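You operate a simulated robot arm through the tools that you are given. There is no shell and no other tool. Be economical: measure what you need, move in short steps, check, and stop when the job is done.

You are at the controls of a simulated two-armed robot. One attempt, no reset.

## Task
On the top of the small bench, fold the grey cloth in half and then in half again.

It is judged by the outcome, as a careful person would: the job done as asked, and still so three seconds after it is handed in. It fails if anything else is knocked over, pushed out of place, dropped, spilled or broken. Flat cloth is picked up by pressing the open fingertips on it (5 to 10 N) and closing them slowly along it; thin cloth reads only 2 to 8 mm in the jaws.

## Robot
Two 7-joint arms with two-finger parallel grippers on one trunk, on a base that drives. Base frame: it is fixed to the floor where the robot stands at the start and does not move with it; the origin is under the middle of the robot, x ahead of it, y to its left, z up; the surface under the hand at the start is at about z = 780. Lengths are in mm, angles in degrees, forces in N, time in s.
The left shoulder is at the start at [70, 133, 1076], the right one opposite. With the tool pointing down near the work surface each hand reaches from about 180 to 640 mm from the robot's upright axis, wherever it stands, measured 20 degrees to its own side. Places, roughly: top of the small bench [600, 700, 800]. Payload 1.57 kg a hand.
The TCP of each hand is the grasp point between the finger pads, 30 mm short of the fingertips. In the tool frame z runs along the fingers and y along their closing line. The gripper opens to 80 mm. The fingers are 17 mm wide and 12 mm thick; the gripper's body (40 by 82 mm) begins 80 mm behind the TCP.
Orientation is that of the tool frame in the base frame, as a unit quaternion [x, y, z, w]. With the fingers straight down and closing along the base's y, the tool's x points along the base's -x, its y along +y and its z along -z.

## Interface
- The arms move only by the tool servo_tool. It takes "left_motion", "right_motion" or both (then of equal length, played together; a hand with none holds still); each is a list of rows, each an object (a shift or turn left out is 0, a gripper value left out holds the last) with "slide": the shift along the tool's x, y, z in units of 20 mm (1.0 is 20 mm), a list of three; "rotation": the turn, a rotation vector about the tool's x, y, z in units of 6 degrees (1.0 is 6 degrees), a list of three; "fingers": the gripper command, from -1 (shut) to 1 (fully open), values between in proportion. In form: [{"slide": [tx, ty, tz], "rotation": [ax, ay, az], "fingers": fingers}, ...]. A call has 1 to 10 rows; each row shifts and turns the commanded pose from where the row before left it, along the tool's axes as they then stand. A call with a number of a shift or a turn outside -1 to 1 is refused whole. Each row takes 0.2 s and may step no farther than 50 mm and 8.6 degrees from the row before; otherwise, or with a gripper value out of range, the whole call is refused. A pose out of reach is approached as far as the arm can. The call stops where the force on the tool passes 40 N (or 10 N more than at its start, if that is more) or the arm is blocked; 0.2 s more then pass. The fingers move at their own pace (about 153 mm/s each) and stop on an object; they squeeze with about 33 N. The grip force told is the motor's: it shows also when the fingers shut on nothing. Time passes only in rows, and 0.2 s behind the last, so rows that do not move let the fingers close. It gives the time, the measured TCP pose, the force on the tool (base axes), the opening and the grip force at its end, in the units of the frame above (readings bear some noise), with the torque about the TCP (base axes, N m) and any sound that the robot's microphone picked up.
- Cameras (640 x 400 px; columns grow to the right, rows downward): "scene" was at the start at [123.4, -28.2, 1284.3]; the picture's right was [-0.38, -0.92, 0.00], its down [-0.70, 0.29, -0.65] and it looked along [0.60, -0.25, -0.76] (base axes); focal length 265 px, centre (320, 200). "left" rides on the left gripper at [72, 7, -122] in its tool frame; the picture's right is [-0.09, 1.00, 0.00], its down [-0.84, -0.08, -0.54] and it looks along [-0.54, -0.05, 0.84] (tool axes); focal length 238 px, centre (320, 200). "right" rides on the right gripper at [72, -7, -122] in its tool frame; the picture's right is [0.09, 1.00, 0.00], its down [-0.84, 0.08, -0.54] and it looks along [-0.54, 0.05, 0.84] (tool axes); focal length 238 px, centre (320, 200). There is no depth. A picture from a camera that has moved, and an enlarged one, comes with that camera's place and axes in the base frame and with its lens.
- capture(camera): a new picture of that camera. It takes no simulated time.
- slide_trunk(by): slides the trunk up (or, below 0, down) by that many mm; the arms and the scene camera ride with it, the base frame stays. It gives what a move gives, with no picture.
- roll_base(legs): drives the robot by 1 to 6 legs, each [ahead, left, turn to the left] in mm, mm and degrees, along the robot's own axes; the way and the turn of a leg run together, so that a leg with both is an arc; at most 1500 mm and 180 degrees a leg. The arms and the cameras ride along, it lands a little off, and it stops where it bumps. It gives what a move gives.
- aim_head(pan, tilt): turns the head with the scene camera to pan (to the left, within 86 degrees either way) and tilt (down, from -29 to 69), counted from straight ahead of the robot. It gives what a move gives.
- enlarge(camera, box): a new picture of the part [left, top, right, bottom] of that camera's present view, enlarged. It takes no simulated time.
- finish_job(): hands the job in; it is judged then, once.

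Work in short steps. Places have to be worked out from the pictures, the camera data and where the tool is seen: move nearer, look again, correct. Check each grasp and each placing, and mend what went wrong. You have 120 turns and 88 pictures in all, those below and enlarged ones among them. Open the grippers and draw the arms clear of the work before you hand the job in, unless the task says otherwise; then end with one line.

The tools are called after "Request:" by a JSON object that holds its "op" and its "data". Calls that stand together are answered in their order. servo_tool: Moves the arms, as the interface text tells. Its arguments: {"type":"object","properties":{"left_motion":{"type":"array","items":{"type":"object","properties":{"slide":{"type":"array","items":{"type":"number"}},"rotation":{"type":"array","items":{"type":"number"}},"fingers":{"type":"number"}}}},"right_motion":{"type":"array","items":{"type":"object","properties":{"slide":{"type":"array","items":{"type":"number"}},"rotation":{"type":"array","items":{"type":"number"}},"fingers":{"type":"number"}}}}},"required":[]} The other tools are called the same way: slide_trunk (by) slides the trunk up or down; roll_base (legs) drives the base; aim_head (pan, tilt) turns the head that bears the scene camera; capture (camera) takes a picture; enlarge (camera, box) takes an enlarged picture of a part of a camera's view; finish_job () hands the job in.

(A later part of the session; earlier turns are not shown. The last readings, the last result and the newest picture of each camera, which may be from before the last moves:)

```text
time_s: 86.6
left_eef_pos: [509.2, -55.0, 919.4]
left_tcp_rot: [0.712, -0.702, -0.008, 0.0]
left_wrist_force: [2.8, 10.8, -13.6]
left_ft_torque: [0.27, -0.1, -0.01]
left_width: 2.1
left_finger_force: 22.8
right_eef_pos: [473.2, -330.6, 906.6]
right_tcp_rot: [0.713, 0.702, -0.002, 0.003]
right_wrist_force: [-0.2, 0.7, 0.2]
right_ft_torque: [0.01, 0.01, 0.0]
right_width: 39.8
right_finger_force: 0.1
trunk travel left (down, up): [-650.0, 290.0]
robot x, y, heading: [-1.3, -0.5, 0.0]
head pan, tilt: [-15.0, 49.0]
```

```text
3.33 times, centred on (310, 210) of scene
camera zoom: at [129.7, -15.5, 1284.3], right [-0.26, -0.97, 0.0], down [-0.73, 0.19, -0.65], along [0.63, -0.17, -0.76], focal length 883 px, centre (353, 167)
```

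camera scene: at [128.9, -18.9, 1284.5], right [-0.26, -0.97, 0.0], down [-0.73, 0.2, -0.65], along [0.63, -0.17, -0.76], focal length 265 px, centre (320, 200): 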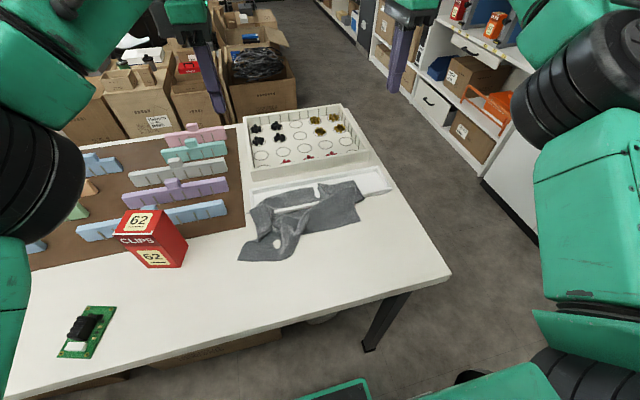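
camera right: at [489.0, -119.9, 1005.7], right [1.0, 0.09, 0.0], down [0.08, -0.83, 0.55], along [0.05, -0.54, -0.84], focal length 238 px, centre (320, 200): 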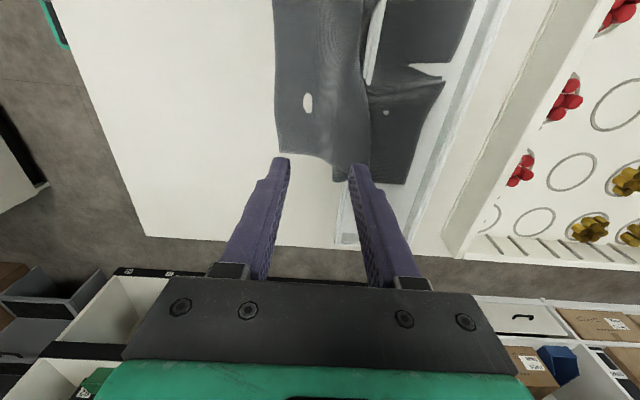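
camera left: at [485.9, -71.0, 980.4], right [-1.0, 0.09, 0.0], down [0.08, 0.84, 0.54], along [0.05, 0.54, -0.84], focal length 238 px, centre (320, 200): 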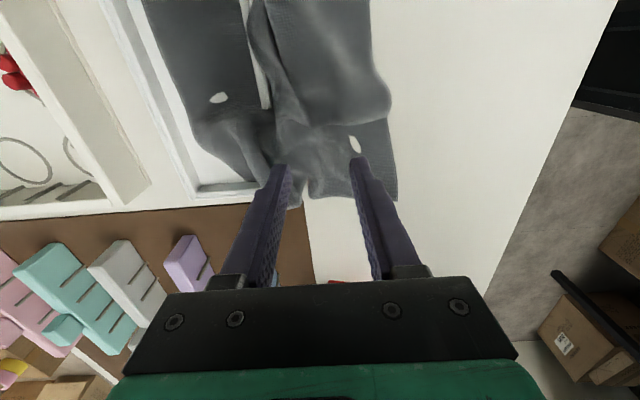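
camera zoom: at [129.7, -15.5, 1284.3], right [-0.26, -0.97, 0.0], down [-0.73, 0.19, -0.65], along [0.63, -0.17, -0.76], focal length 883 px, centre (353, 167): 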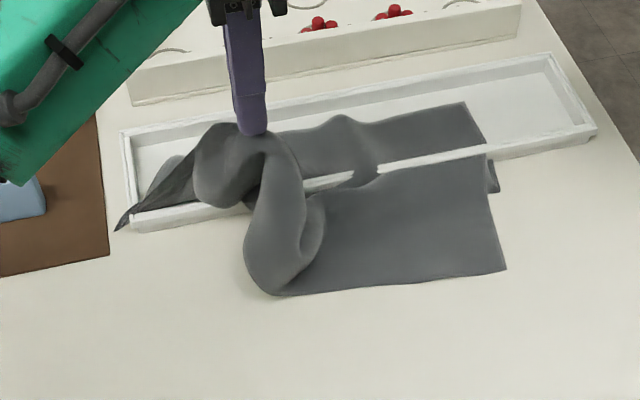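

The far-left corner is hooked on the frame's left end. I'll move the held point above that hook and lift there.

Request:
{"op": "servo_tool", "data": {"left_motion": [{"slide": [-0.5, -0.1, 0.2]}, {"slide": [-0.6, -0.2, 0.1]}, {"slide": [-0.6, -0.2, 0]}, {"slide": [-0.6, -0.2, 0]}, {"slide": [-0.6, -0.2, 0]}, {"slide": [-0.5, -0.1, -0.2]}, {"slide": [0, 0, -0.3]}, {"slide": [0, 0, -0.3]}, {"slide": [0, 0, -0.3]}, {}]}}

Request:
{"op": "enlarge", "data": {"camera": "scene", "box": [220, 150, 400, 270]}}

```text
time_s: 88.8
left_eef_pos: [523.2, 9.2, 936.3]
left_tcp_rot: [0.712, -0.703, -0.008, -0.001]
left_wrist_force: [-0.4, 0.5, 0.1]
left_ft_torque: [-0.02, 0.03, -0.03]
left_width: 1.9
left_finger_force: 23.5
right_eef_pos: [469.8, -331.6, 907.5]
right_tcp_rot: [0.712, 0.702, -0.001, 0.002]
right_wrist_force: [0.6, 0.0, -0.1]
right_ft_torque: [0.02, -0.03, 0.01]
right_width: 40.1
right_finger_force: 0.0
trunk travel left (down, up): [-650.0, 290.0]
robot x, y, heading: [0.5, 0.6, -0.2]
head pan, tilt: [-15.0, 49.0]
```

```text
3.33 times, centred on (310, 210) of scene
camera zoom: at [127.0, -18.4, 1284.7], right [-0.26, -0.97, 0.0], down [-0.73, 0.2, -0.66], along [0.63, -0.17, -0.75], focal length 883 px, centre (353, 167)
```

zoom: 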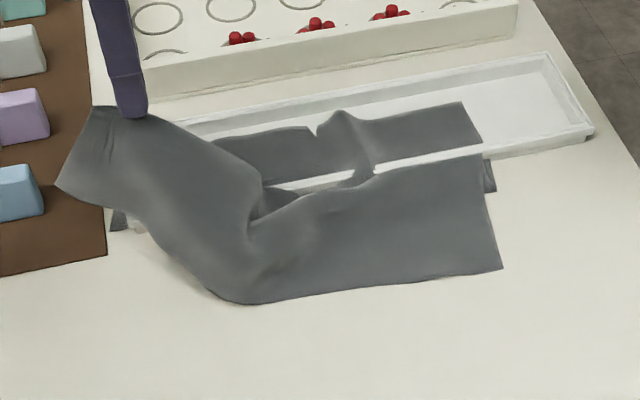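

Good: held, low force, left part aloft. Keep lifting slowly to unhook the far-left corner.

Request:
{"op": "servo_tool", "data": {"left_motion": [{"slide": [0, -0.1, -0.3]}, {"slide": [0, -0.1, -0.3]}, {"slide": [0, -0.1, -0.3]}, {"slide": [0, -0.1, -0.3]}, {"slide": [0, -0.1, -0.3]}, {"slide": [0, -0.1, -0.3]}, {"slide": [0, 0, -0.3]}, {}]}}

Request:
{"op": "enlarge", "data": {"camera": "scene", "box": [220, 120, 400, 240]}}

```text
time_s: 90.6
left_eef_pos: [537.8, 9.4, 979.7]
left_tcp_rot: [0.712, -0.703, -0.008, -0.001]
left_wrist_force: [0.2, -0.3, 0.9]
left_ft_torque: [0.0, -0.02, 0.01]
left_width: 0.0
left_finger_force: 21.6
right_eef_pos: [469.9, -330.8, 908.2]
right_tcp_rot: [0.712, 0.702, -0.001, 0.003]
right_wrist_force: [0.0, -0.6, 1.1]
right_ft_torque: [0.01, 0.03, 0.02]
right_width: 39.8
right_finger_force: 0.0
trunk travel left (down, up): [-650.0, 290.0]
robot x, y, heading: [-1.7, -1.1, 0.1]
head pan, tilt: [-15.0, 49.0]
```

```text
3.33 times, centred on (310, 180) of scene
camera zoom: at [127.4, -18.4, 1284.6], right [-0.26, -0.97, 0.0], down [-0.73, 0.2, -0.66], along [0.63, -0.17, -0.76], focal length 883 px, centre (353, 267)
```

zoom: 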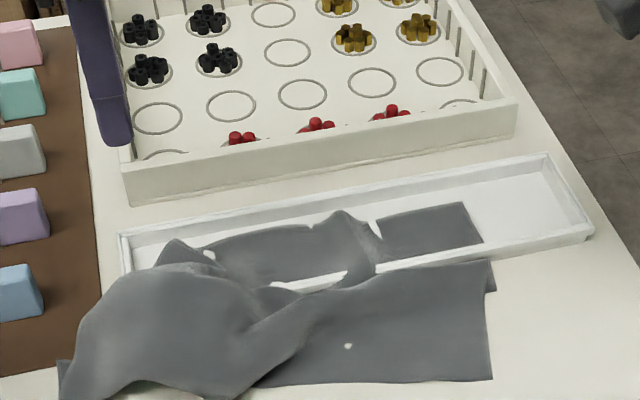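

It slipped again, but now most of the cloth lies in front of the frame; only a strip remains inside, with a ridge near (550,−134) running along x. I'll turn the right hand back to close along y to take that ridge, and clear the left.

Request:
{"op": "servo_tool", "data": {"left_motion": [{"slide": [-0.4, 0.5, 0]}, {"slide": [-0.4, 0.5, 0]}, {"slide": [-0.4, 0.5, 0]}, {"slide": [-0.4, 0.5, 0]}, {"slide": [-0.4, 0.5, 0]}, {"slide": [-0.4, 0.5, 0]}, {"slide": [-0.4, 0.5, 0]}, {"slide": [-0.4, 0.5, 0]}, {"slide": [-0.4, 0.5, 0]}, {"slide": [-0.4, 0.5, 0]}], "right_motion": [{"rotation": [0, 0, -1]}, {"rotation": [0, 0, -1]}, {"rotation": [0, 0, -1]}, {"rotation": [0, 0, -1]}, {"rotation": [0, 0, -1]}, {"rotation": [0, 0, -1]}, {"rotation": [0, 0, -1]}, {"rotation": [0, 0, -1]}, {"rotation": [0, 0, -1]}, {"rotation": [0, 0, -1]}]}}

Request:
{"op": "servo_tool", "data": {"right_motion": [{"rotation": [0, 0, -1]}, {"rotation": [0, 0, -1]}, {"rotation": [0, 0, -1]}, {"rotation": [0, 0, -1]}, {"rotation": [0, 0, -1]}, {"slide": [-0.7, 1, 0]}, {"slide": [-0.7, 1, 0]}, {"slide": [-0.7, 1, 0]}, {"slide": [-0.7, 1, 0]}, {"slide": [-0.7, 1, 0]}]}}

Request:
{"op": "servo_tool", "data": {"right_motion": [{"slide": [-0.2, 1, 0.2]}, {"slide": [-0.2, 1, 0.3]}, {"slide": [-0.2, 1, 0.3]}, {"slide": [0, 1, 0.3]}, {"slide": [0, 0.8, 0.3]}]}}

Request:
{"op": "capture", "data": {"camera": "right"}}

Request:
{"op": "capture", "data": {"camera": "scene"}}

```text
time_s: 92.8
left_eef_pos: [437.3, 89.7, 981.7]
left_tcp_rot: [0.711, -0.703, -0.007, -0.001]
left_wrist_force: [0.6, 0.2, -0.3]
left_ft_torque: [-0.02, 0.04, 0.01]
left_width: 0.1
left_finger_force: 21.0
right_eef_pos: [470.3, -331.9, 907.9]
right_tcp_rot: [0.265, 0.964, -0.003, 0.003]
right_wrist_force: [1.0, -0.7, -0.2]
right_ft_torque: [-0.02, -0.03, -0.01]
right_width: 39.9
right_finger_force: 0.0
trunk travel left (down, up): [-650.0, 290.0]
robot x, y, heading: [-0.3, -1.5, 0.0]
head pan, tilt: [-15.0, 49.0]
```

```text
time_s: 95.0
left_eef_pos: [438.7, 89.9, 982.8]
left_tcp_rot: [0.711, -0.703, -0.008, 0.0]
left_wrist_force: [0.1, 0.0, 0.2]
left_ft_torque: [-0.01, 0.0, -0.02]
left_width: 0.0
left_finger_force: 21.5
right_eef_pos: [542.6, -231.5, 905.4]
right_tcp_rot: [0.008, 1.0, -0.004, 0.002]
right_wrist_force: [-0.3, -0.1, 0.2]
right_ft_torque: [-0.01, 0.01, -0.02]
right_width: 39.9
right_finger_force: 0.0
trunk travel left (down, up): [-650.0, 290.0]
robot x, y, heading: [-1.2, -1.9, 0.2]
head pan, tilt: [-15.0, 49.0]
```

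```text
time_s: 96.2
left_eef_pos: [438.6, 89.7, 981.3]
left_tcp_rot: [0.711, -0.704, -0.008, -0.001]
left_wrist_force: [0.2, 0.2, -0.1]
left_ft_torque: [0.01, 0.01, 0.05]
left_width: 0.1
left_finger_force: 21.7
right_eef_pos: [552.2, -138.3, 879.3]
right_tcp_rot: [0.008, 1.0, -0.003, 0.002]
right_wrist_force: [0.5, 0.3, 0.4]
right_ft_torque: [-0.02, 0.03, 0.01]
right_width: 40.1
right_finger_force: 0.1
trunk travel left (down, up): [-650.0, 290.0]
robot x, y, heading: [-1.2, -0.4, 0.1]
head pan, tilt: [-15.0, 49.0]
```

```text
35 pictures are left
camera right: at [481.0, -143.4, 1000.3], right [-0.08, 1.0, -0.01], down [0.84, 0.07, 0.54], along [0.54, 0.04, -0.84], focal length 238 px, centre (320, 200)
```

right: 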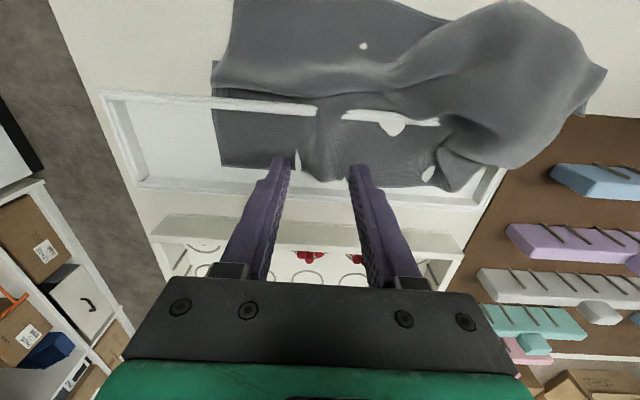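

```text
34 pictures are left
camera scene: at [127.0, -18.0, 1284.7], right [-0.26, -0.97, 0.0], down [-0.73, 0.2, -0.66], along [0.63, -0.17, -0.75], focal length 265 px, centre (320, 200)
```

scene: 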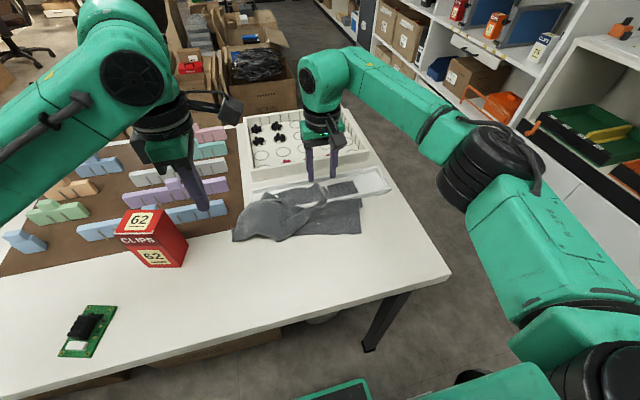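

The ridge lies centred between the fingers. Descend, press and close on it.

Request:
{"op": "servo_tool", "data": {"right_motion": [{"slide": [0, 0, 0.7]}, {"slide": [0, 0, 0.8]}, {"slide": [0, 0, 0.8]}, {"slide": [0, 0, 0.6]}, {"slide": [0, 0, 0.3]}, {}]}}

Request:
{"op": "servo_tool", "data": {"right_motion": [{"slide": [0, 0, 0.1]}, {"fingers": -0.1}, {"fingers": -0.2}, {"fingers": -0.35}, {"fingers": -0.5}, {"fingers": -0.65}, {"fingers": -0.8}, {"fingers": -1}, {}]}}

```text
time_s: 97.6
left_eef_pos: [436.9, 89.9, 983.5]
left_tcp_rot: [0.71, -0.704, -0.007, -0.002]
left_wrist_force: [-0.3, 0.2, 0.3]
left_ft_torque: [-0.02, 0.0, -0.03]
left_width: 0.1
left_finger_force: 20.7
right_eef_pos: [554.0, -137.2, 817.1]
right_tcp_rot: [0.007, 1.0, -0.003, 0.003]
right_wrist_force: [0.3, -0.3, 13.2]
right_ft_torque: [0.14, 0.01, 0.02]
right_width: 39.9
right_finger_force: 0.0
trunk travel left (down, up): [-650.0, 290.0]
robot x, y, heading: [-1.7, -1.0, -0.3]
head pan, tilt: [-15.0, 49.0]
```

```text
time_s: 99.6
left_eef_pos: [433.9, 90.7, 983.6]
left_tcp_rot: [0.711, -0.703, -0.006, -0.002]
left_wrist_force: [0.1, 0.1, 0.0]
left_ft_torque: [-0.02, 0.0, -0.01]
left_width: 0.0
left_finger_force: 21.6
right_eef_pos: [553.0, -136.7, 815.8]
right_tcp_rot: [0.007, 1.0, -0.003, 0.005]
right_wrist_force: [0.2, 3.7, 30.0]
right_ft_torque: [0.21, 0.11, 0.03]
right_width: 2.4
right_finger_force: 24.1
trunk travel left (down, up): [-650.0, 290.0]
robot x, y, heading: [2.3, 1.7, -0.0]
head pan, tilt: [-15.0, 49.0]
```

Gripped the ridge (2.4 mm); the tray has a floor at ~786. Lift slowly, then carry toward me.

Request:
{"op": "servo_tool", "data": {"right_motion": [{"slide": [0, 0, -0.3]}, {"slide": [0.1, 0, -0.4]}, {"slide": [0.2, 0, -0.4]}, {"slide": [0.2, 0, -0.4]}, {"slide": [0.3, 0, -0.4]}, {"slide": [0.4, 0, -0.3]}, {"slide": [0.4, 0, -0.2]}, {"slide": [0.4, 0, 0]}, {}]}}

Request:
{"op": "enlarge", "data": {"camera": "scene", "box": [220, 130, 400, 250]}}

```text
time_s: 101.6
left_eef_pos: [437.9, 88.2, 983.2]
left_tcp_rot: [0.711, -0.703, -0.008, -0.002]
left_wrist_force: [0.1, -0.1, -0.6]
left_ft_torque: [0.01, 0.02, 0.01]
left_width: 0.1
left_finger_force: 21.6
right_eef_pos: [515.2, -138.3, 859.3]
right_tcp_rot: [0.008, 1.0, -0.002, 0.002]
right_wrist_force: [-0.8, 0.9, 0.5]
right_ft_torque: [0.01, 0.03, -0.01]
right_width: 2.4
right_finger_force: 23.7
trunk travel left (down, up): [-650.0, 290.0]
robot x, y, heading: [3.3, -2.2, 0.1]
head pan, tilt: [-15.0, 49.0]
```

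```text
3.33 times, centred on (310, 190) of scene
camera zoom: at [126.8, -18.4, 1284.8], right [-0.26, -0.97, 0.0], down [-0.73, 0.2, -0.66], along [0.63, -0.17, -0.75], focal length 883 px, centre (353, 233)
```

zoom: 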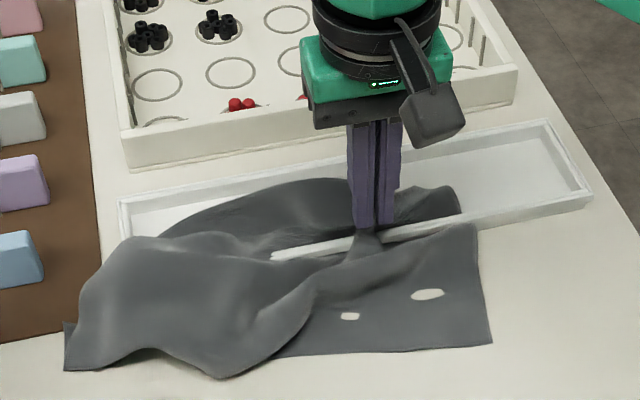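

Working well. Continue up and back slowly.

Request:
{"op": "servo_tool", "data": {"right_motion": [{"slide": [0, 0, -0.4]}, {"slide": [0, 0, -0.4]}, {"slide": [0, 0, -0.4]}, {"slide": [0.2, 0, -0.4]}, {"slide": [0.3, 0, -0.3]}, {"slide": [0.3, 0, -0.3]}, {}]}}

Request:
{"op": "enlarge", "data": {"camera": "scene", "box": [220, 130, 400, 250]}}

```text
time_s: 103.2
left_eef_pos: [439.4, 90.3, 980.4]
left_tcp_rot: [0.711, -0.703, -0.009, 0.0]
left_wrist_force: [0.2, 0.1, -0.9]
left_ft_torque: [-0.01, -0.01, 0.0]
left_width: 0.0
left_finger_force: 21.8
right_eef_pos: [499.1, -134.9, 902.9]
right_tcp_rot: [0.007, 1.0, -0.002, 0.0]
right_wrist_force: [1.6, 3.6, -5.9]
right_ft_torque: [0.1, -0.03, 0.0]
right_width: 1.9
right_finger_force: 23.7
trunk travel left (down, up): [-650.0, 290.0]
robot x, y, heading: [0.7, 0.3, -0.1]
head pan, tilt: [-15.0, 49.0]
```

```text
3.33 times, centred on (310, 190) of scene
camera zoom: at [129.1, -17.4, 1284.6], right [-0.26, -0.97, 0.0], down [-0.73, 0.19, -0.65], along [0.63, -0.17, -0.76], focal length 883 px, centre (353, 233)
```

zoom: 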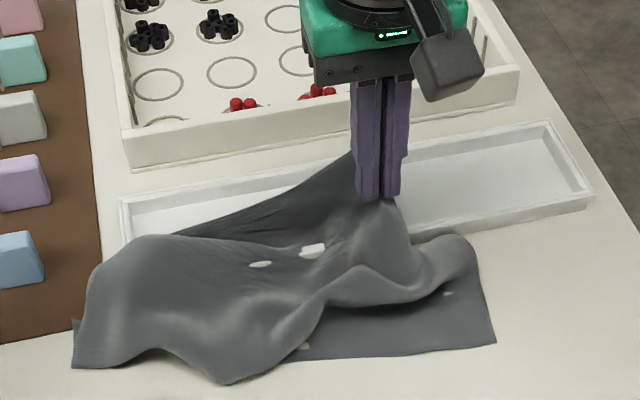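

Almost entirely free; only the far-left tail seems hooked (pull toward +y). I'll move the left hand further aside and carry the held point toward the hook, then lift.

Request:
{"op": "servo_tool", "data": {"left_motion": [{"slide": [-0.8, 0.3, -0.5]}, {"slide": [-0.8, 0.3, -0.5]}, {"slide": [-0.8, 0.3, -0.5]}, {"slide": [-0.8, 0.3, -0.5]}, {"slide": [-0.8, 0.3, -0.5]}, {}, {}, {}, {}, {}], "right_motion": [{}, {}, {"slide": [-0.1, 0.4, 0]}, {"slide": [-0.1, 0.4, 0]}, {"slide": [-0.1, 0.5, 0]}, {"slide": [-0.1, 0.5, 0]}, {"slide": [-0.1, 0.5, 0]}, {"slide": [0, 0.5, -0.2]}, {"slide": [0, 0.5, -0.2]}, {}]}}

Request:
{"op": "enlarge", "data": {"camera": "scene", "box": [220, 130, 400, 250]}}

```text
time_s: 105.4
left_eef_pos: [407.3, 164.9, 1033.0]
left_tcp_rot: [0.711, -0.703, -0.009, -0.001]
left_wrist_force: [0.1, 0.0, 0.3]
left_ft_torque: [-0.02, 0.01, 0.0]
left_width: 0.0
left_finger_force: 21.2
right_eef_pos: [511.0, -73.0, 909.9]
right_tcp_rot: [0.008, 1.0, -0.003, 0.001]
right_wrist_force: [1.2, -4.8, -9.1]
right_ft_torque: [-0.18, -0.01, -0.04]
right_width: 2.3
right_finger_force: 24.5
trunk travel left (down, up): [-650.0, 290.0]
robot x, y, heading: [1.1, -2.3, 0.0]
head pan, tilt: [-15.0, 49.0]
```

```text
3.33 times, centred on (310, 190) of scene
camera zoom: at [128.4, -19.7, 1284.4], right [-0.26, -0.97, 0.0], down [-0.73, 0.2, -0.65], along [0.63, -0.17, -0.76], focal length 883 px, centre (353, 233)
```

zoom: 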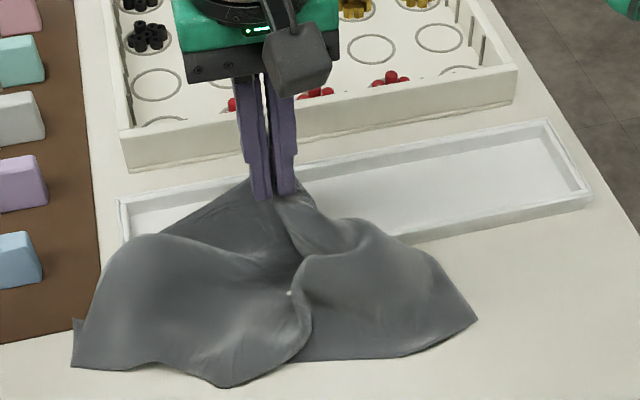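

Nice. Now lift a little and draw back toward me.

Request:
{"op": "servo_tool", "data": {"right_motion": [{"slide": [0, 0.4, -0.2]}, {"slide": [0.2, 0.4, -0.2]}, {"slide": [0.3, 0.3, -0.2]}, {"slide": [0.4, 0.2, 0]}, {"slide": [0.4, 0, 0]}, {"slide": [0.4, 0, 0]}, {"slide": [0.4, 0, 0]}, {"slide": [0.4, 0, 0]}, {}]}}

Request:
{"op": "enlarge", "data": {"camera": "scene", "box": [200, 130, 400, 270]}}

```text
time_s: 107.4
left_eef_pos: [405.5, 167.3, 1032.4]
left_tcp_rot: [0.711, -0.703, -0.008, -0.002]
left_wrist_force: [-0.2, -0.2, 0.4]
left_ft_torque: [0.01, 0.05, -0.01]
left_width: 0.1
left_finger_force: 21.1
right_eef_pos: [460.3, -43.1, 922.5]
right_tcp_rot: [0.007, 1.0, -0.003, 0.002]
right_wrist_force: [0.2, -0.7, -0.1]
right_ft_torque: [0.01, 0.01, -0.03]
right_width: 2.5
right_finger_force: 23.6
trunk travel left (down, up): [-650.0, 290.0]
robot x, y, heading: [0.9, 0.8, 0.1]
head pan, tilt: [-15.0, 49.0]
```

```text
2.86 times, centred on (300, 200) of scene
camera zoom: at [126.5, -18.1, 1284.8], right [-0.26, -0.97, 0.0], down [-0.73, 0.2, -0.66], along [0.63, -0.17, -0.75], focal length 757 px, centre (377, 200)
```

zoom: 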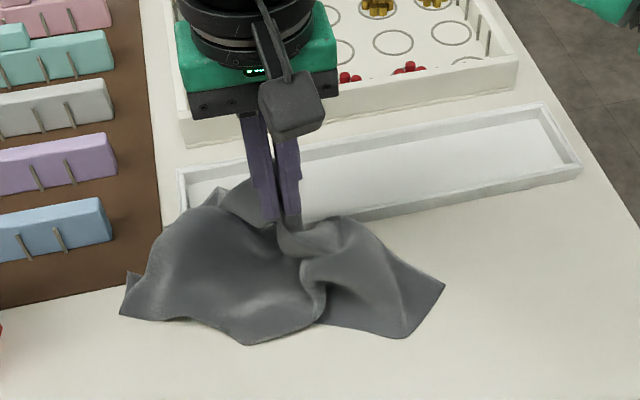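

The cloth is out of the tray. Carry it to the middle of the clear area in front.

Request:
{"op": "servo_tool", "data": {"right_motion": [{"slide": [0.4, -0.4, -0.3]}, {"slide": [0.4, -0.4, -0.3]}, {"slide": [0.4, -0.4, -0.3]}, {"slide": [0.4, -0.4, -0.3]}, {"slide": [0.4, -0.4, 0]}, {"slide": [0.4, -0.4, 0]}, {}]}}

Request:
{"op": "enlarge", "data": {"camera": "scene", "box": [180, 130, 420, 310]}}

```text
time_s: 109.0
left_eef_pos: [407.8, 167.5, 1031.6]
left_tcp_rot: [0.711, -0.704, -0.007, -0.001]
left_wrist_force: [-0.1, 1.2, 0.8]
left_ft_torque: [0.0, -0.02, 0.02]
left_width: 0.1
left_finger_force: 21.9
right_eef_pos: [414.0, -89.6, 947.3]
right_tcp_rot: [0.007, 1.0, -0.002, 0.001]
right_wrist_force: [2.7, 3.5, -4.0]
right_ft_torque: [0.13, -0.05, 0.04]
right_width: 2.5
right_finger_force: 23.9
trunk travel left (down, up): [-650.0, 290.0]
robot x, y, heading: [0.2, 2.2, 0.0]
head pan, tilt: [-15.0, 49.0]
```

```text
2.22 times, centred on (300, 220) of scene
camera zoom: at [128.1, -17.4, 1284.6], right [-0.26, -0.97, 0.0], down [-0.73, 0.19, -0.66], along [0.63, -0.17, -0.76], focal length 589 px, centre (364, 156)
```

zoom: 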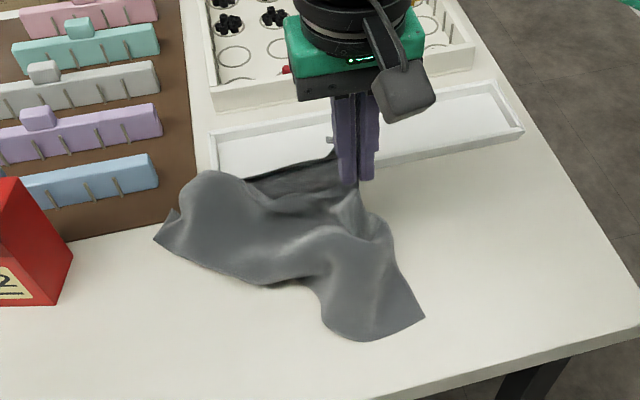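

Request:
{"op": "capture", "data": {"camera": "right"}}

```text
28 pictures are left
camera right: at [341.1, -94.4, 1068.6], right [-0.08, 1.0, -0.01], down [0.84, 0.07, 0.54], along [0.54, 0.04, -0.84], focal length 238 px, centre (320, 200)
```

right: 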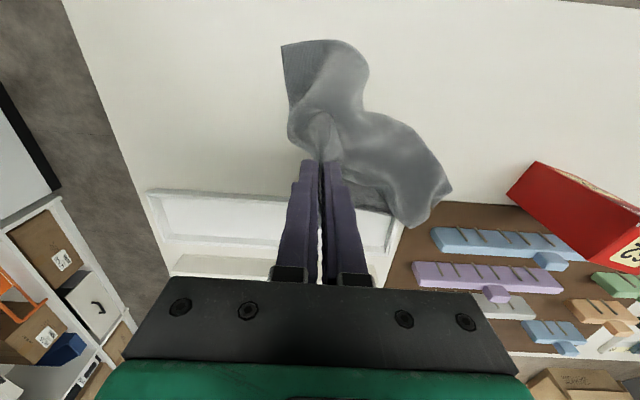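

The tail still rests on the tray's near-left corner. I lift higher and toward it, then come back.

Request:
{"op": "servo_tool", "data": {"right_motion": [{"slide": [-0.3, 0.5, -0.2]}, {"slide": [-0.3, 0.5, -0.4]}, {"slide": [-0.3, 0.5, -0.4]}, {"slide": [-0.3, 0.5, -0.4]}, {"slide": [-0.3, 0.5, -0.4]}, {"slide": [0, 0.4, -0.5]}, {"slide": [0, 0.2, -0.5]}, {"slide": [0, 0, -0.5]}, {"slide": [0, 0, -0.5]}, {}]}}

Request:
{"op": "enlarge", "data": {"camera": "scene", "box": [180, 110, 420, 290]}}

```text
time_s: 111.2
left_eef_pos: [405.5, 167.4, 1032.0]
left_tcp_rot: [0.711, -0.704, -0.008, 0.0]
left_wrist_force: [-0.7, -0.8, -0.4]
left_ft_torque: [0.04, -0.02, -0.01]
left_width: 0.1
left_finger_force: 20.6
right_eef_pos: [442.7, -29.5, 1023.7]
right_tcp_rot: [0.008, 1.0, -0.003, 0.002]
right_wrist_force: [0.2, 0.7, -0.3]
right_ft_torque: [0.01, 0.02, -0.03]
right_width: 2.3
right_finger_force: 23.8
trunk travel left (down, up): [-650.0, 290.0]
robot x, y, heading: [0.5, -2.3, 0.1]
head pan, tilt: [-15.0, 49.0]
```

```text
2.22 times, centred on (300, 200) of scene
camera zoom: at [127.8, -18.2, 1284.7], right [-0.26, -0.97, 0.0], down [-0.73, 0.2, -0.66], along [0.63, -0.17, -0.76], focal length 589 px, centre (364, 200)
```

zoom: 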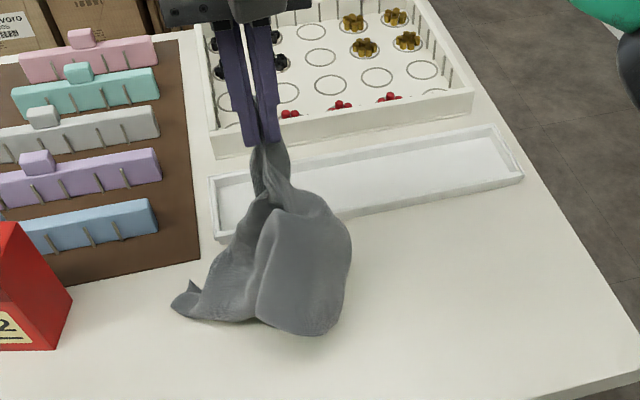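

Fully free now. Carry it to the front, then lay it down by lowering while moving ahead so it spreads along x.

Request:
{"op": "servo_tool", "data": {"right_motion": [{"slide": [0.7, -0.6, 0]}, {"slide": [0.7, -0.6, 0]}, {"slide": [0.7, -0.6, 0]}, {"slide": [0.7, -0.6, 0]}, {"slide": [0.7, -0.6, 0]}, {"slide": [0.7, -0.6, 0]}, {"slide": [0.7, -0.6, 0]}, {"slide": [0.6, -0.4, 0.2]}, {}, {}]}}

Request:
{"op": "servo_tool", "data": {"right_motion": [{"slide": [-0.5, 0, 0.95]}, {"slide": [-0.8, 0, 0.95]}, {"slide": [-0.8, 0, 0.95]}, {"slide": [-0.8, 0, 0.95]}, {"slide": [-0.8, 0, 0.95]}, {"slide": [-0.9, 0, 0.95]}, {"slide": [-0.9, 0, 0.95]}, {"slide": [-0.9, 0, 0.9]}, {"slide": [-0.9, 0, 0.9]}, {"slide": [-0.9, 0, 0.9]}]}}

Request:
{"op": "enlarge", "data": {"camera": "scene", "box": [180, 130, 440, 310]}}

```text
time_s: 113.4
left_eef_pos: [406.0, 166.3, 1032.5]
left_tcp_rot: [0.711, -0.703, -0.008, -0.002]
left_wrist_force: [0.5, 0.5, 0.2]
left_ft_torque: [0.0, 0.0, -0.03]
left_width: 0.2
left_finger_force: 21.5
right_eef_pos: [330.1, -118.1, 1020.6]
right_tcp_rot: [0.007, 1.0, -0.002, 0.002]
right_wrist_force: [-0.4, -0.7, -0.7]
right_ft_torque: [0.02, 0.01, 0.0]
right_width: 2.1
right_finger_force: 23.6
trunk travel left (down, up): [-650.0, 290.0]
robot x, y, heading: [1.4, 1.8, 0.1]
head pan, tilt: [-15.0, 49.0]
```

```text
time_s: 115.6
left_eef_pos: [407.1, 167.6, 1032.1]
left_tcp_rot: [0.711, -0.703, -0.008, -0.001]
left_wrist_force: [0.2, 0.2, 0.1]
left_ft_torque: [0.0, 0.04, 0.02]
left_width: 0.0
left_finger_force: 22.1
right_eef_pos: [495.9, -122.7, 831.1]
right_tcp_rot: [0.008, 1.0, -0.003, 0.001]
right_wrist_force: [-1.3, 0.2, 0.2]
right_ft_torque: [0.02, 0.02, 0.0]
right_width: 2.1
right_finger_force: 23.3
trunk travel left (down, up): [-650.0, 290.0]
robot x, y, heading: [0.6, -1.7, 0.1]
head pan, tilt: [-15.0, 49.0]
```

```text
2.22 times, centred on (310, 220) of scene
camera zoom: at [127.7, -18.2, 1284.6], right [-0.26, -0.97, 0.0], down [-0.73, 0.2, -0.66], along [0.63, -0.17, -0.76], focal length 589 px, centre (342, 156)
```

zoom: 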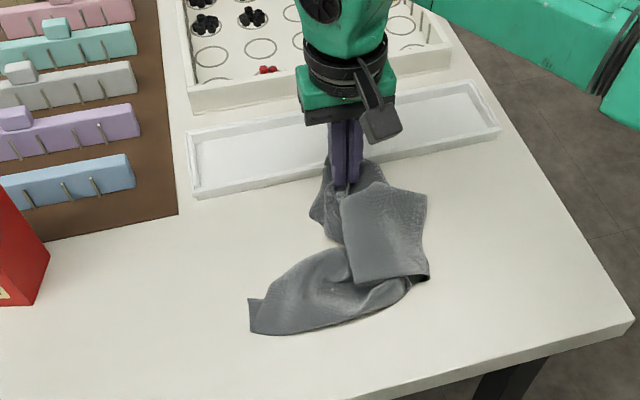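

Release it and rise to view the layout.

Request:
{"op": "servo_tool", "data": {"right_motion": [{"slide": [0, 0, 0.3]}, {"fingers": -0.6}, {"fingers": 0}, {"slide": [0, 0, -1]}, {"slide": [0.5, 0, -1]}, {"slide": [1, 0, -1]}, {"slide": [1, 0, -1]}, {"slide": [1, 0, -1]}, {"slide": [1, 0, -1]}, {"slide": [1, 0, -1]}]}}

Request:
{"op": "capture", "data": {"camera": "right"}}

Request:
{"op": "enlarge", "data": {"camera": "scene", "box": [240, 170, 400, 290]}}

```text
time_s: 117.8
left_eef_pos: [405.1, 167.6, 1031.8]
left_tcp_rot: [0.711, -0.703, -0.009, -0.001]
left_wrist_force: [0.1, 0.5, 0.3]
left_ft_torque: [0.03, -0.02, 0.0]
left_width: 0.4
left_finger_force: 21.4
right_eef_pos: [382.9, -117.5, 968.1]
right_tcp_rot: [0.008, 1.0, -0.003, 0.001]
right_wrist_force: [1.1, 0.9, -0.5]
right_ft_torque: [0.01, -0.05, -0.01]
right_width: 40.1
right_finger_force: 0.0
trunk travel left (down, up): [-650.0, 290.0]
robot x, y, heading: [-2.7, -1.9, -0.0]
head pan, tilt: [-15.0, 49.0]
```

```text
25 pictures are left
camera right: at [310.5, -122.8, 1090.0], right [-0.08, 1.0, -0.01], down [0.84, 0.07, 0.54], along [0.54, 0.04, -0.84], focal length 238 px, centre (320, 200)
```

right: 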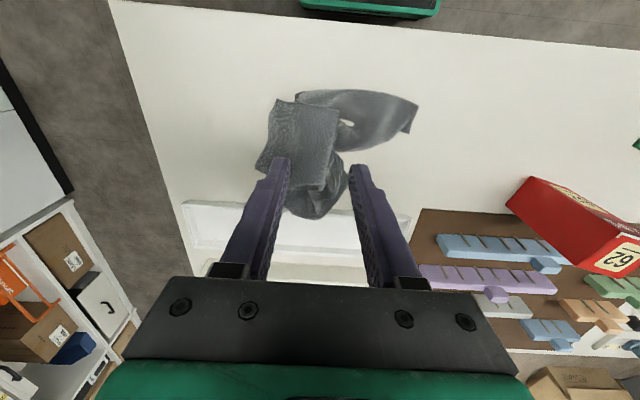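

```text
3.33 times, centred on (320, 230) of scene
camera zoom: at [126.2, -18.1, 1284.7], right [-0.26, -0.97, 0.0], down [-0.73, 0.2, -0.66], along [0.63, -0.17, -0.75], focal length 883 px, centre (320, 100)
```

zoom: 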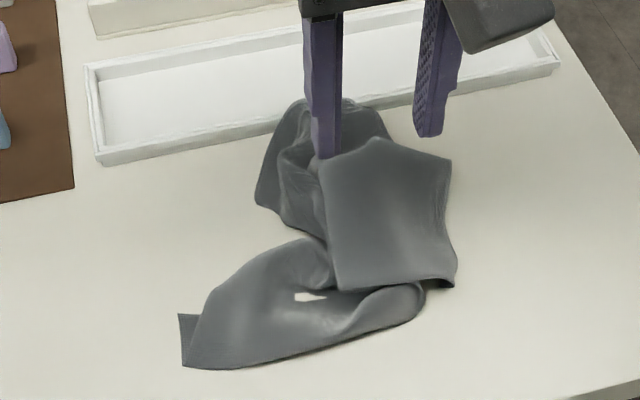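

A clear cloth corner lies at about (365,3). I move the right hand aside and bring the left to straddle that corner.

Request:
{"op": "servo_tool", "data": {"left_motion": [{"slide": [0.9, 0.15, 0.2], "fingers": 0}, {"slide": [0.9, 0.15, 0.4]}, {"slide": [0.9, 0.15, 0.6]}, {"slide": [0.9, 0.15, 0.9]}, {"slide": [0.9, 0.15, 1]}, {"slide": [0.9, 0.15, 1]}, {"slide": [0.9, 0.15, 1]}, {"slide": [0.9, 0.15, 1]}, {"slide": [0.9, 0.15, 1]}, {"slide": [0.5, 0.15, 1]}], "right_motion": [{"slide": [0, -1, 0]}, {"slide": [0, -1, 0]}, {"slide": [0, -1, 0]}, {"slide": [0, -1, 0]}, {"slide": [0, -1, 0]}, {"slide": [0, -1, 0]}, {"slide": [0, -1, 0]}, {"slide": [0, -1, 0]}, {"slide": [0, -0.5, 0]}, {}]}}

Request:
{"op": "capture", "data": {"camera": "left"}}

```text
time_s: 120.0
left_eef_pos: [377.1, -2.8, 867.2]
left_tcp_rot: [0.712, -0.703, -0.007, -0.002]
left_wrist_force: [0.5, -0.4, 0.1]
left_ft_torque: [-0.02, 0.03, -0.02]
left_width: 40.2
left_finger_force: 0.1
right_eef_pos: [382.4, -290.8, 968.2]
right_tcp_rot: [0.008, 1.0, -0.002, 0.002]
right_wrist_force: [-0.2, -0.7, -0.1]
right_ft_torque: [0.0, -0.01, 0.04]
right_width: 39.7
right_finger_force: 0.0
trunk travel left (down, up): [-650.0, 290.0]
robot x, y, heading: [-0.2, -1.2, -0.2]
head pan, tilt: [-15.0, 49.0]
```

```text
23 pictures are left
camera left: at [373.7, -74.3, 987.9], right [-1.0, 0.08, 0.01], down [0.07, 0.83, 0.55], along [0.04, 0.55, -0.83], focal length 238 px, centre (320, 200)
```

left: 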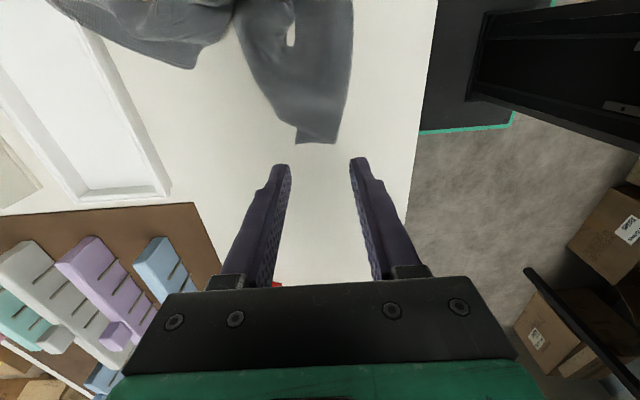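

Corner at (362,2). Shift 9 mm inward, descend.

Request:
{"op": "servo_tool", "data": {"left_motion": [{"slide": [0.45, 0.15, 0.7]}, {"slide": [0, 0, 0.7]}, {"slide": [0, 0, 0.7]}, {"slide": [0, 0, 0.5]}, {"slide": [0, 0, 0.15]}, {}]}}

Request:
{"op": "servo_tool", "data": {"left_motion": [{"slide": [0, 0, 0.06]}, {"fingers": -0.1}, {"fingers": -0.2}, {"fingers": -0.3}, {"fingers": -0.42}, {"fingers": -0.54}, {"fingers": -0.66}, {"fingers": -0.78}, {"fingers": -0.9}, {"fingers": -1}]}}

Request:
{"op": "servo_tool", "data": {"left_motion": [{}, {}]}}

```text
time_s: 121.4
left_eef_pos: [373.4, -10.9, 812.4]
left_tcp_rot: [0.711, -0.703, -0.008, -0.002]
left_wrist_force: [0.1, -0.5, 1.9]
left_ft_torque: [0.0, -0.06, 0.04]
left_width: 40.3
left_finger_force: 0.1
right_eef_pos: [382.6, -290.8, 967.2]
right_tcp_rot: [0.008, 1.0, -0.002, 0.002]
right_wrist_force: [0.5, 0.1, -0.3]
right_ft_torque: [0.01, -0.01, 0.02]
right_width: 40.1
right_finger_force: 0.1
trunk travel left (down, up): [-650.0, 290.0]
robot x, y, heading: [-2.3, -0.5, -0.0]
head pan, tilt: [-15.0, 49.0]
```

```text
time_s: 123.6
left_eef_pos: [372.9, -9.6, 813.7]
left_tcp_rot: [0.711, -0.703, -0.008, -0.002]
left_wrist_force: [1.1, -0.4, 11.0]
left_ft_torque: [-0.03, -0.09, 0.01]
left_width: 9.2
left_finger_force: 27.9
right_eef_pos: [380.4, -289.6, 967.2]
right_tcp_rot: [0.008, 1.0, -0.002, 0.003]
right_wrist_force: [0.0, -0.2, 0.1]
right_ft_torque: [0.03, -0.01, -0.01]
right_width: 40.1
right_finger_force: 0.2
trunk travel left (down, up): [-650.0, 290.0]
robot x, y, heading: [-2.7, 2.8, -0.0]
head pan, tilt: [-15.0, 49.0]
```

```text
time_s: 124.2
left_eef_pos: [372.3, -10.6, 812.1]
left_tcp_rot: [0.711, -0.703, -0.008, -0.001]
left_wrist_force: [1.8, -0.6, 12.1]
left_ft_torque: [-0.06, -0.12, 0.01]
left_width: 9.1
left_finger_force: 27.7
right_eef_pos: [381.6, -289.1, 967.7]
right_tcp_rot: [0.008, 1.0, -0.002, 0.002]
right_wrist_force: [-0.1, -0.1, 0.5]
right_ft_torque: [0.02, -0.01, 0.02]
right_width: 39.8
right_finger_force: 0.0
trunk travel left (down, up): [-650.0, 290.0]
robot x, y, heading: [-2.8, -3.0, -0.1]
head pan, tilt: [-15.0, 49.0]
```

A good thick grip (9 mm). Lift it to hang and see how it opens.

Request:
{"op": "servo_tool", "data": {"left_motion": [{"slide": [0, 0, -0.7]}, {"slide": [-0.2, 0, -0.9]}, {"slide": [-0.2, -0.1, -1]}, {"slide": [-0.2, -0.1, -1]}, {"slide": [-0.2, -0.1, -1]}, {"slide": [-0.2, -0.1, -1]}, {"slide": [-0.2, -0.1, -1]}, {"slide": [-0.2, -0.1, -1]}, {"slide": [-0.2, -0.1, -1]}, {"slide": [-0.2, -0.1, -1]}]}}

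Request:
{"op": "capture", "data": {"camera": "scene"}}

```text
time_s: 126.4
left_eef_pos: [389.9, 22.6, 1005.1]
left_tcp_rot: [0.711, -0.703, -0.008, -0.001]
left_wrist_force: [0.1, 0.2, -0.6]
left_ft_torque: [0.0, -0.01, -0.07]
left_width: 2.1
left_finger_force: 23.9
right_eef_pos: [381.0, -288.9, 967.3]
right_tcp_rot: [0.008, 1.0, -0.003, 0.002]
right_wrist_force: [0.2, -0.7, 0.2]
right_ft_torque: [0.03, -0.01, -0.01]
right_width: 40.3
right_finger_force: 0.1
trunk travel left (down, up): [-650.0, 290.0]
robot x, y, heading: [1.2, -0.4, -0.0]
head pan, tilt: [-15.0, 49.0]
```

```text
22 pictures are left
camera scene: at [126.7, -18.2, 1284.7], right [-0.26, -0.97, 0.0], down [-0.73, 0.2, -0.66], along [0.63, -0.17, -0.75], focal length 265 px, centre (320, 200)
```

scene: 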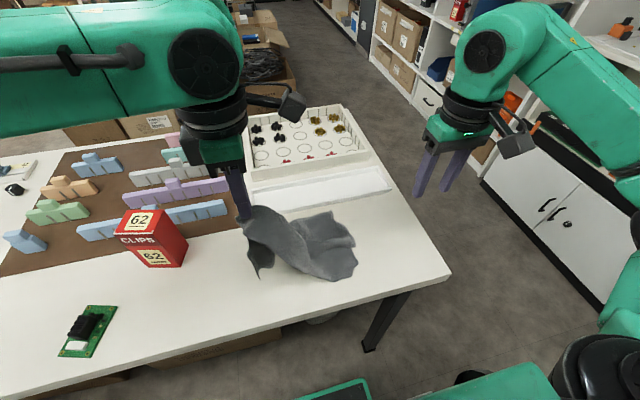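

Held by one corner with the sheet opening out. Zoom to find another corner for the right hand.

Request:
{"op": "enlarge", "data": {"camera": "scene", "box": [230, 180, 380, 290]}}

```text
3.64 times, centred on (305, 235) of scene
camera zoom: at [126.7, -18.2, 1284.7], right [-0.26, -0.97, 0.0], down [-0.73, 0.2, -0.66], along [0.63, -0.17, -0.75], focal length 964 px, centre (374, 73)
```

zoom: 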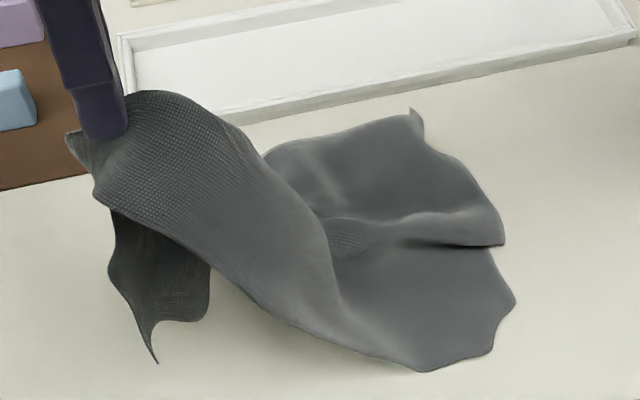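

The picture suggests: left holds the near-left corner, the far-left corner hangs below it, and the right edge lies along y≈−150 with the near-right corner around (345,−150). I'll turn the right hand to close along x, shift the left a bit aside, and look at that corner.

Request:
{"op": "servo_tool", "data": {"left_motion": [{"slide": [-0.3, 0, 0]}, {"slide": [-0.3, 0, 0]}, {"slide": [-0.3, 0, 0]}, {"slide": [-0.3, 0, 0]}, {"slide": [-0.3, 0, 0]}, {"slide": [-0.3, 0, 0]}, {"slide": [-0.3, 0, 0]}, {"slide": [-0.3, 0, 0]}, {"slide": [-0.3, 0, 0]}, {}], "right_motion": [{"rotation": [0, 0, 1]}, {"rotation": [0, 0, 1]}, {"rotation": [0, 0, 1]}, {"rotation": [0, 0, 1]}, {"rotation": [0, 0, 1]}, {"rotation": [0, 0, 1]}, {"rotation": [0, 0, 1]}, {"rotation": [0, 0, 1]}, {"rotation": [0, 0, 1]}, {"rotation": [0, 0, 1]}]}}

Request:
{"op": "servo_tool", "data": {"right_motion": [{"rotation": [0, 0, 1]}, {"rotation": [0, 0, 1]}, {"rotation": [0, 0, 1]}, {"rotation": [0, 0, 1]}, {"rotation": [0, 0, 0.9]}, {"slide": [1, -0.2, 0.4]}, {"slide": [1, -0.2, 0.4]}, {"slide": [1, -0.2, 0.4]}, {"slide": [1, -0.2, 0.4]}, {"slide": [1, -0.2, 0.4]}]}}

Request:
{"op": "capture", "data": {"camera": "right"}}

```text
time_s: 128.6
left_eef_pos: [389.2, 75.8, 1005.4]
left_tcp_rot: [0.711, -0.703, -0.008, -0.002]
left_wrist_force: [-0.3, -0.3, -0.4]
left_ft_torque: [0.0, -0.01, 0.02]
left_width: 2.1
left_finger_force: 23.7
right_eef_pos: [383.4, -290.0, 967.7]
right_tcp_rot: [0.508, 0.862, -0.001, 0.003]
right_wrist_force: [-0.2, 0.6, -0.1]
right_ft_torque: [0.01, 0.03, 0.01]
right_width: 40.1
right_finger_force: 0.0
trunk travel left (down, up): [-650.0, 290.0]
robot x, y, heading: [0.5, -0.5, -0.1]
head pan, tilt: [-15.0, 49.0]
```

```text
time_s: 130.8
left_eef_pos: [388.9, 77.2, 1006.4]
left_tcp_rot: [0.711, -0.703, -0.008, 0.0]
left_wrist_force: [0.3, 0.3, 0.2]
left_ft_torque: [-0.02, 0.04, -0.03]
left_width: 2.2
left_finger_force: 24.3
right_eef_pos: [365.2, -187.6, 928.2]
right_tcp_rot: [0.709, 0.705, -0.001, 0.004]
right_wrist_force: [-0.3, 0.7, -1.1]
right_ft_torque: [0.01, -0.03, 0.0]
right_width: 39.7
right_finger_force: 0.0
trunk travel left (down, up): [-650.0, 290.0]
robot x, y, heading: [1.6, 1.4, -0.0]
head pan, tilt: [-15.0, 49.0]
```

```text
20 pictures are left
camera right: at [357.4, -115.8, 1049.1], right [1.0, 0.09, 0.0], down [0.07, -0.83, 0.55], along [0.05, -0.54, -0.84], focal length 238 px, centre (320, 200)
```

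right: 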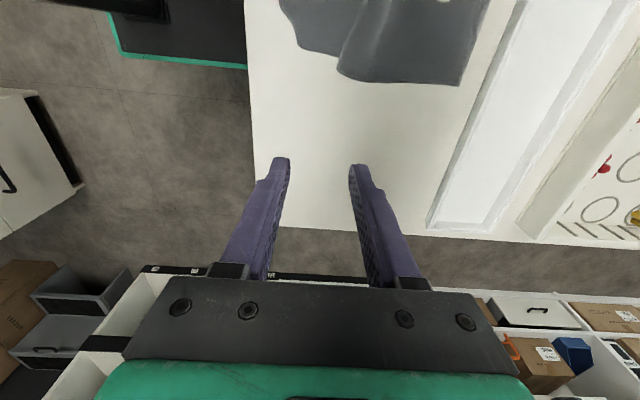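

Near-right corner is at about (338,−117). Bring the right hand there, slightly inside, and look once more from close.

Request:
{"op": "servo_tool", "data": {"right_motion": [{"slide": [0.7, -0.15, 0.5]}, {"slide": [0.7, -0.15, 0.7]}, {"slide": [0.7, -0.15, 0.8]}, {"slide": [0.7, -0.15, 0.8]}, {"slide": [0.7, -0.15, 0.8]}, {"slide": [0.5, -0.1, 0.8]}, {}]}}

Request:
{"op": "capture", "data": {"camera": "right"}}

```text
time_s: 132.4
left_eef_pos: [389.0, 75.8, 1007.1]
left_tcp_rot: [0.71, -0.704, -0.008, -0.002]
left_wrist_force: [0.1, -0.2, 0.4]
left_ft_torque: [-0.02, -0.01, 0.0]
left_width: 2.4
left_finger_force: 23.8
right_eef_pos: [345.6, -112.5, 838.8]
right_tcp_rot: [0.708, 0.706, -0.001, 0.003]
right_wrist_force: [0.6, 1.0, -0.1]
right_ft_torque: [0.03, 0.02, -0.02]
right_width: 39.7
right_finger_force: 0.0
trunk travel left (down, up): [-650.0, 290.0]
robot x, y, heading: [-1.7, -1.4, 0.1]
head pan, tilt: [-15.0, 49.0]
```

```text
19 pictures are left
camera right: at [339.2, -38.7, 959.9], right [1.0, 0.09, 0.0], down [0.07, -0.83, 0.55], along [0.05, -0.54, -0.84], focal length 238 px, centre (320, 200)
```

right: 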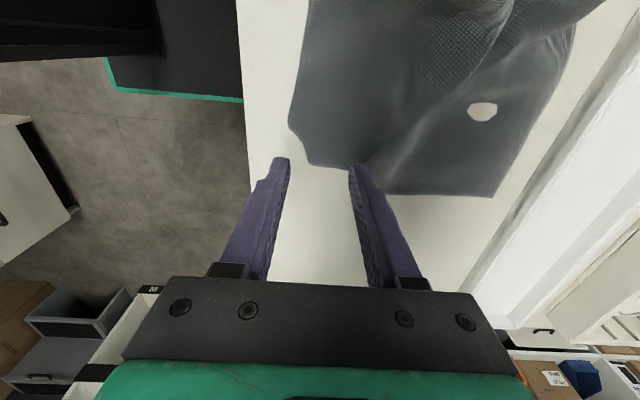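

The corner tip sits between the fingers. Shift 9 mm inward, descend, press and close.

Request:
{"op": "servo_tool", "data": {"right_motion": [{"slide": [0.45, -0.1, 0.4]}, {"slide": [0, 0, 0.6]}, {"slide": [0, 0, 0.3]}, {"slide": [0, 0, 0.06]}, {}]}}

```text
time_s: 133.6
left_eef_pos: [388.5, 75.8, 1006.6]
left_tcp_rot: [0.711, -0.703, -0.007, -0.002]
left_wrist_force: [-0.1, -0.2, -0.1]
left_ft_torque: [0.0, 0.03, -0.01]
left_width: 2.2
left_finger_force: 23.5
right_eef_pos: [343.3, -102.2, 811.2]
right_tcp_rot: [0.709, 0.705, -0.001, 0.003]
right_wrist_force: [-0.5, 0.5, 1.7]
right_ft_torque: [0.03, 0.02, -0.01]
right_width: 40.0
right_finger_force: 0.1
trunk travel left (down, up): [-650.0, 290.0]
robot x, y, heading: [1.1, -0.5, -0.1]
head pan, tilt: [-15.0, 49.0]
```

Request:
{"op": "servo_tool", "data": {"right_motion": [{"slide": [0, 0, 0.05], "rotation": [0.05, 0, 0]}, {"fingers": -0.1}, {"fingers": -0.2}, {"fingers": -0.3}, {"fingers": -0.42}, {"fingers": -0.54}, {"fingers": -0.66}, {"fingers": -0.78}, {"fingers": -0.9}, {"fingers": -1}]}}

Request:
{"op": "servo_tool", "data": {"right_motion": [{}, {}]}}

```text
time_s: 135.8
left_eef_pos: [386.5, 75.5, 1005.5]
left_tcp_rot: [0.711, -0.704, -0.008, -0.001]
left_wrist_force: [0.2, 0.3, -0.3]
left_ft_torque: [-0.02, 0.03, -0.01]
left_width: 2.3
left_finger_force: 23.7
right_eef_pos: [342.9, -101.4, 811.5]
right_tcp_rot: [0.709, 0.705, -0.001, 0.001]
right_wrist_force: [0.8, 0.3, 10.1]
right_ft_torque: [0.0, -0.04, -0.04]
right_width: 2.7
right_finger_force: 24.2
trunk travel left (down, up): [-650.0, 290.0]
robot x, y, heading: [1.6, -4.4, 0.3]
head pan, tilt: [-15.0, 49.0]
```

```text
time_s: 136.4
left_eef_pos: [388.5, 76.7, 1006.2]
left_tcp_rot: [0.711, -0.703, -0.007, -0.001]
left_wrist_force: [-1.0, 0.3, 0.1]
left_ft_torque: [-0.05, -0.02, -0.03]
left_width: 2.4
left_finger_force: 23.9
right_eef_pos: [343.1, -101.0, 811.7]
right_tcp_rot: [0.709, 0.705, -0.002, 0.002]
right_wrist_force: [0.7, 0.7, 9.8]
right_ft_torque: [-0.04, -0.08, 0.01]
right_width: 2.5
right_finger_force: 23.7
trunk travel left (down, up): [-650.0, 290.0]
robot x, y, heading: [-0.9, -2.3, 0.0]
head pan, tilt: [-15.0, 49.0]
```

Right grips too (2.5 mm). Lift it level with the left while spreading sideways.

Request:
{"op": "servo_tool", "data": {"right_motion": [{"slide": [-0.2, 0, -0.8]}, {"slide": [-0.5, 0.2, -1]}, {"slide": [-0.6, 0.25, -1]}, {"slide": [-0.6, 0.25, -1]}, {"slide": [-0.6, 0.25, -1]}, {"slide": [-0.6, 0.25, -1]}, {"slide": [-0.6, 0.25, -1]}, {"slide": [-0.5, 0.25, -1]}, {"slide": [-0.5, 0.25, -1]}, {"slide": [-0.4, 0.25, -0.9]}]}}

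Request:
{"op": "capture", "data": {"camera": "scene"}}

```text
time_s: 138.6
left_eef_pos: [389.7, 75.4, 1006.3]
left_tcp_rot: [0.711, -0.703, -0.008, -0.002]
left_wrist_force: [0.0, -0.2, -0.1]
left_ft_torque: [0.03, 0.01, -0.04]
left_width: 2.3
left_finger_force: 23.7
right_eef_pos: [388.0, -203.0, 1004.5]
right_tcp_rot: [0.709, 0.705, -0.003, 0.001]
right_wrist_force: [0.2, -1.1, -0.6]
right_ft_torque: [0.02, 0.01, -0.06]
right_width: 2.5
right_finger_force: 23.8
trunk travel left (down, up): [-650.0, 290.0]
robot x, y, heading: [0.2, 6.5, 0.1]
head pan, tilt: [-15.0, 49.0]
```

```text
18 pictures are left
camera scene: at [126.7, -18.3, 1284.7], right [-0.26, -0.97, 0.0], down [-0.73, 0.2, -0.66], along [0.63, -0.17, -0.75], focal length 265 px, centre (320, 200)
```

scene: 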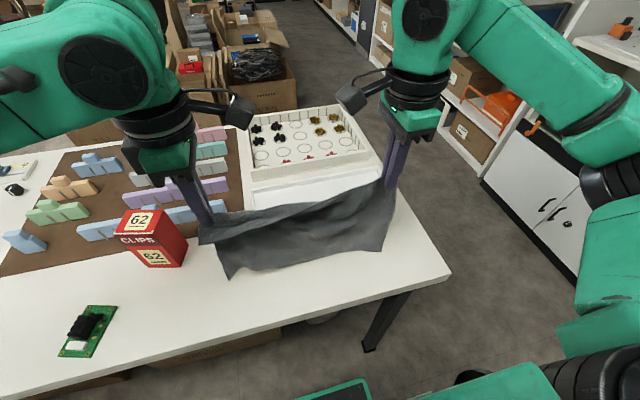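

Excellent: the sheet hangs cleanly between the hands with the bottom edge just touching the table. I raise slightly and carry it to x≈330, 50 mm to the right, to lay it with its bottom edge near me.

Request:
{"op": "servo_tool", "data": {"left_motion": [{"slide": [0.3, 0.3, -0.6]}, {"slide": [0.35, 0.4, -0.6]}, {"slide": [0.35, 0.4, 0]}, {"slide": [0.35, 0.4, 0]}, {"slide": [0.35, 0.4, 0]}, {"slide": [0.35, 0.4, 0]}, {"slide": [0.3, 0.4, 0]}, {"slide": [0.15, 0.2, 0]}, {}, {}], "right_motion": [{"slide": [-0.3, -0.3, -0.6]}, {"slide": [-0.37, -0.4, -0.6]}, {"slide": [-0.37, -0.4, 0]}, {"slide": [-0.37, -0.4, 0]}, {"slide": [-0.37, -0.4, 0]}, {"slide": [-0.37, -0.4, 0]}, {"slide": [-0.35, -0.4, 0]}, {"slide": [-0.2, -0.2, 0]}, {}, {}]}}

Request:
{"op": "capture", "data": {"camera": "scene"}}

```text
time_s: 140.8
left_eef_pos: [331.8, 25.1, 1030.7]
left_tcp_rot: [0.71, -0.704, -0.008, -0.002]
left_wrist_force: [-0.8, -0.4, 0.0]
left_ft_torque: [0.0, 0.01, -0.02]
left_width: 2.4
left_finger_force: 23.6
right_eef_pos: [329.8, -256.3, 1029.1]
right_tcp_rot: [0.709, 0.705, -0.003, 0.001]
right_wrist_force: [-0.1, -0.9, -0.8]
right_ft_torque: [-0.01, -0.01, -0.06]
right_width: 2.6
right_finger_force: 24.2
trunk travel left (down, up): [-650.0, 290.0]
robot x, y, heading: [-0.6, -0.2, 0.3]
head pan, tilt: [-15.0, 49.0]
```

```text
17 pictures are left
camera scene: at [126.7, -18.5, 1284.7], right [-0.26, -0.97, 0.0], down [-0.73, 0.2, -0.66], along [0.63, -0.17, -0.75], focal length 265 px, centre (320, 200)
```

scene: 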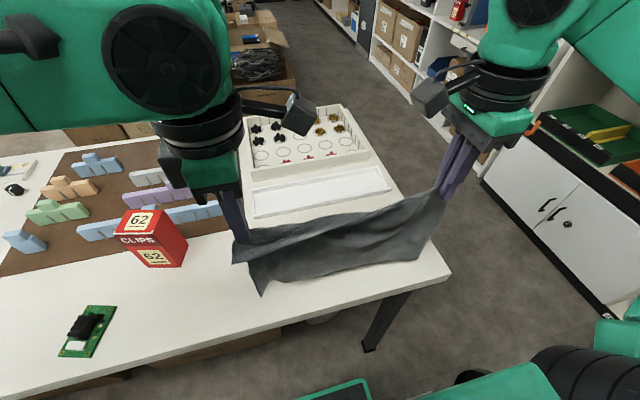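

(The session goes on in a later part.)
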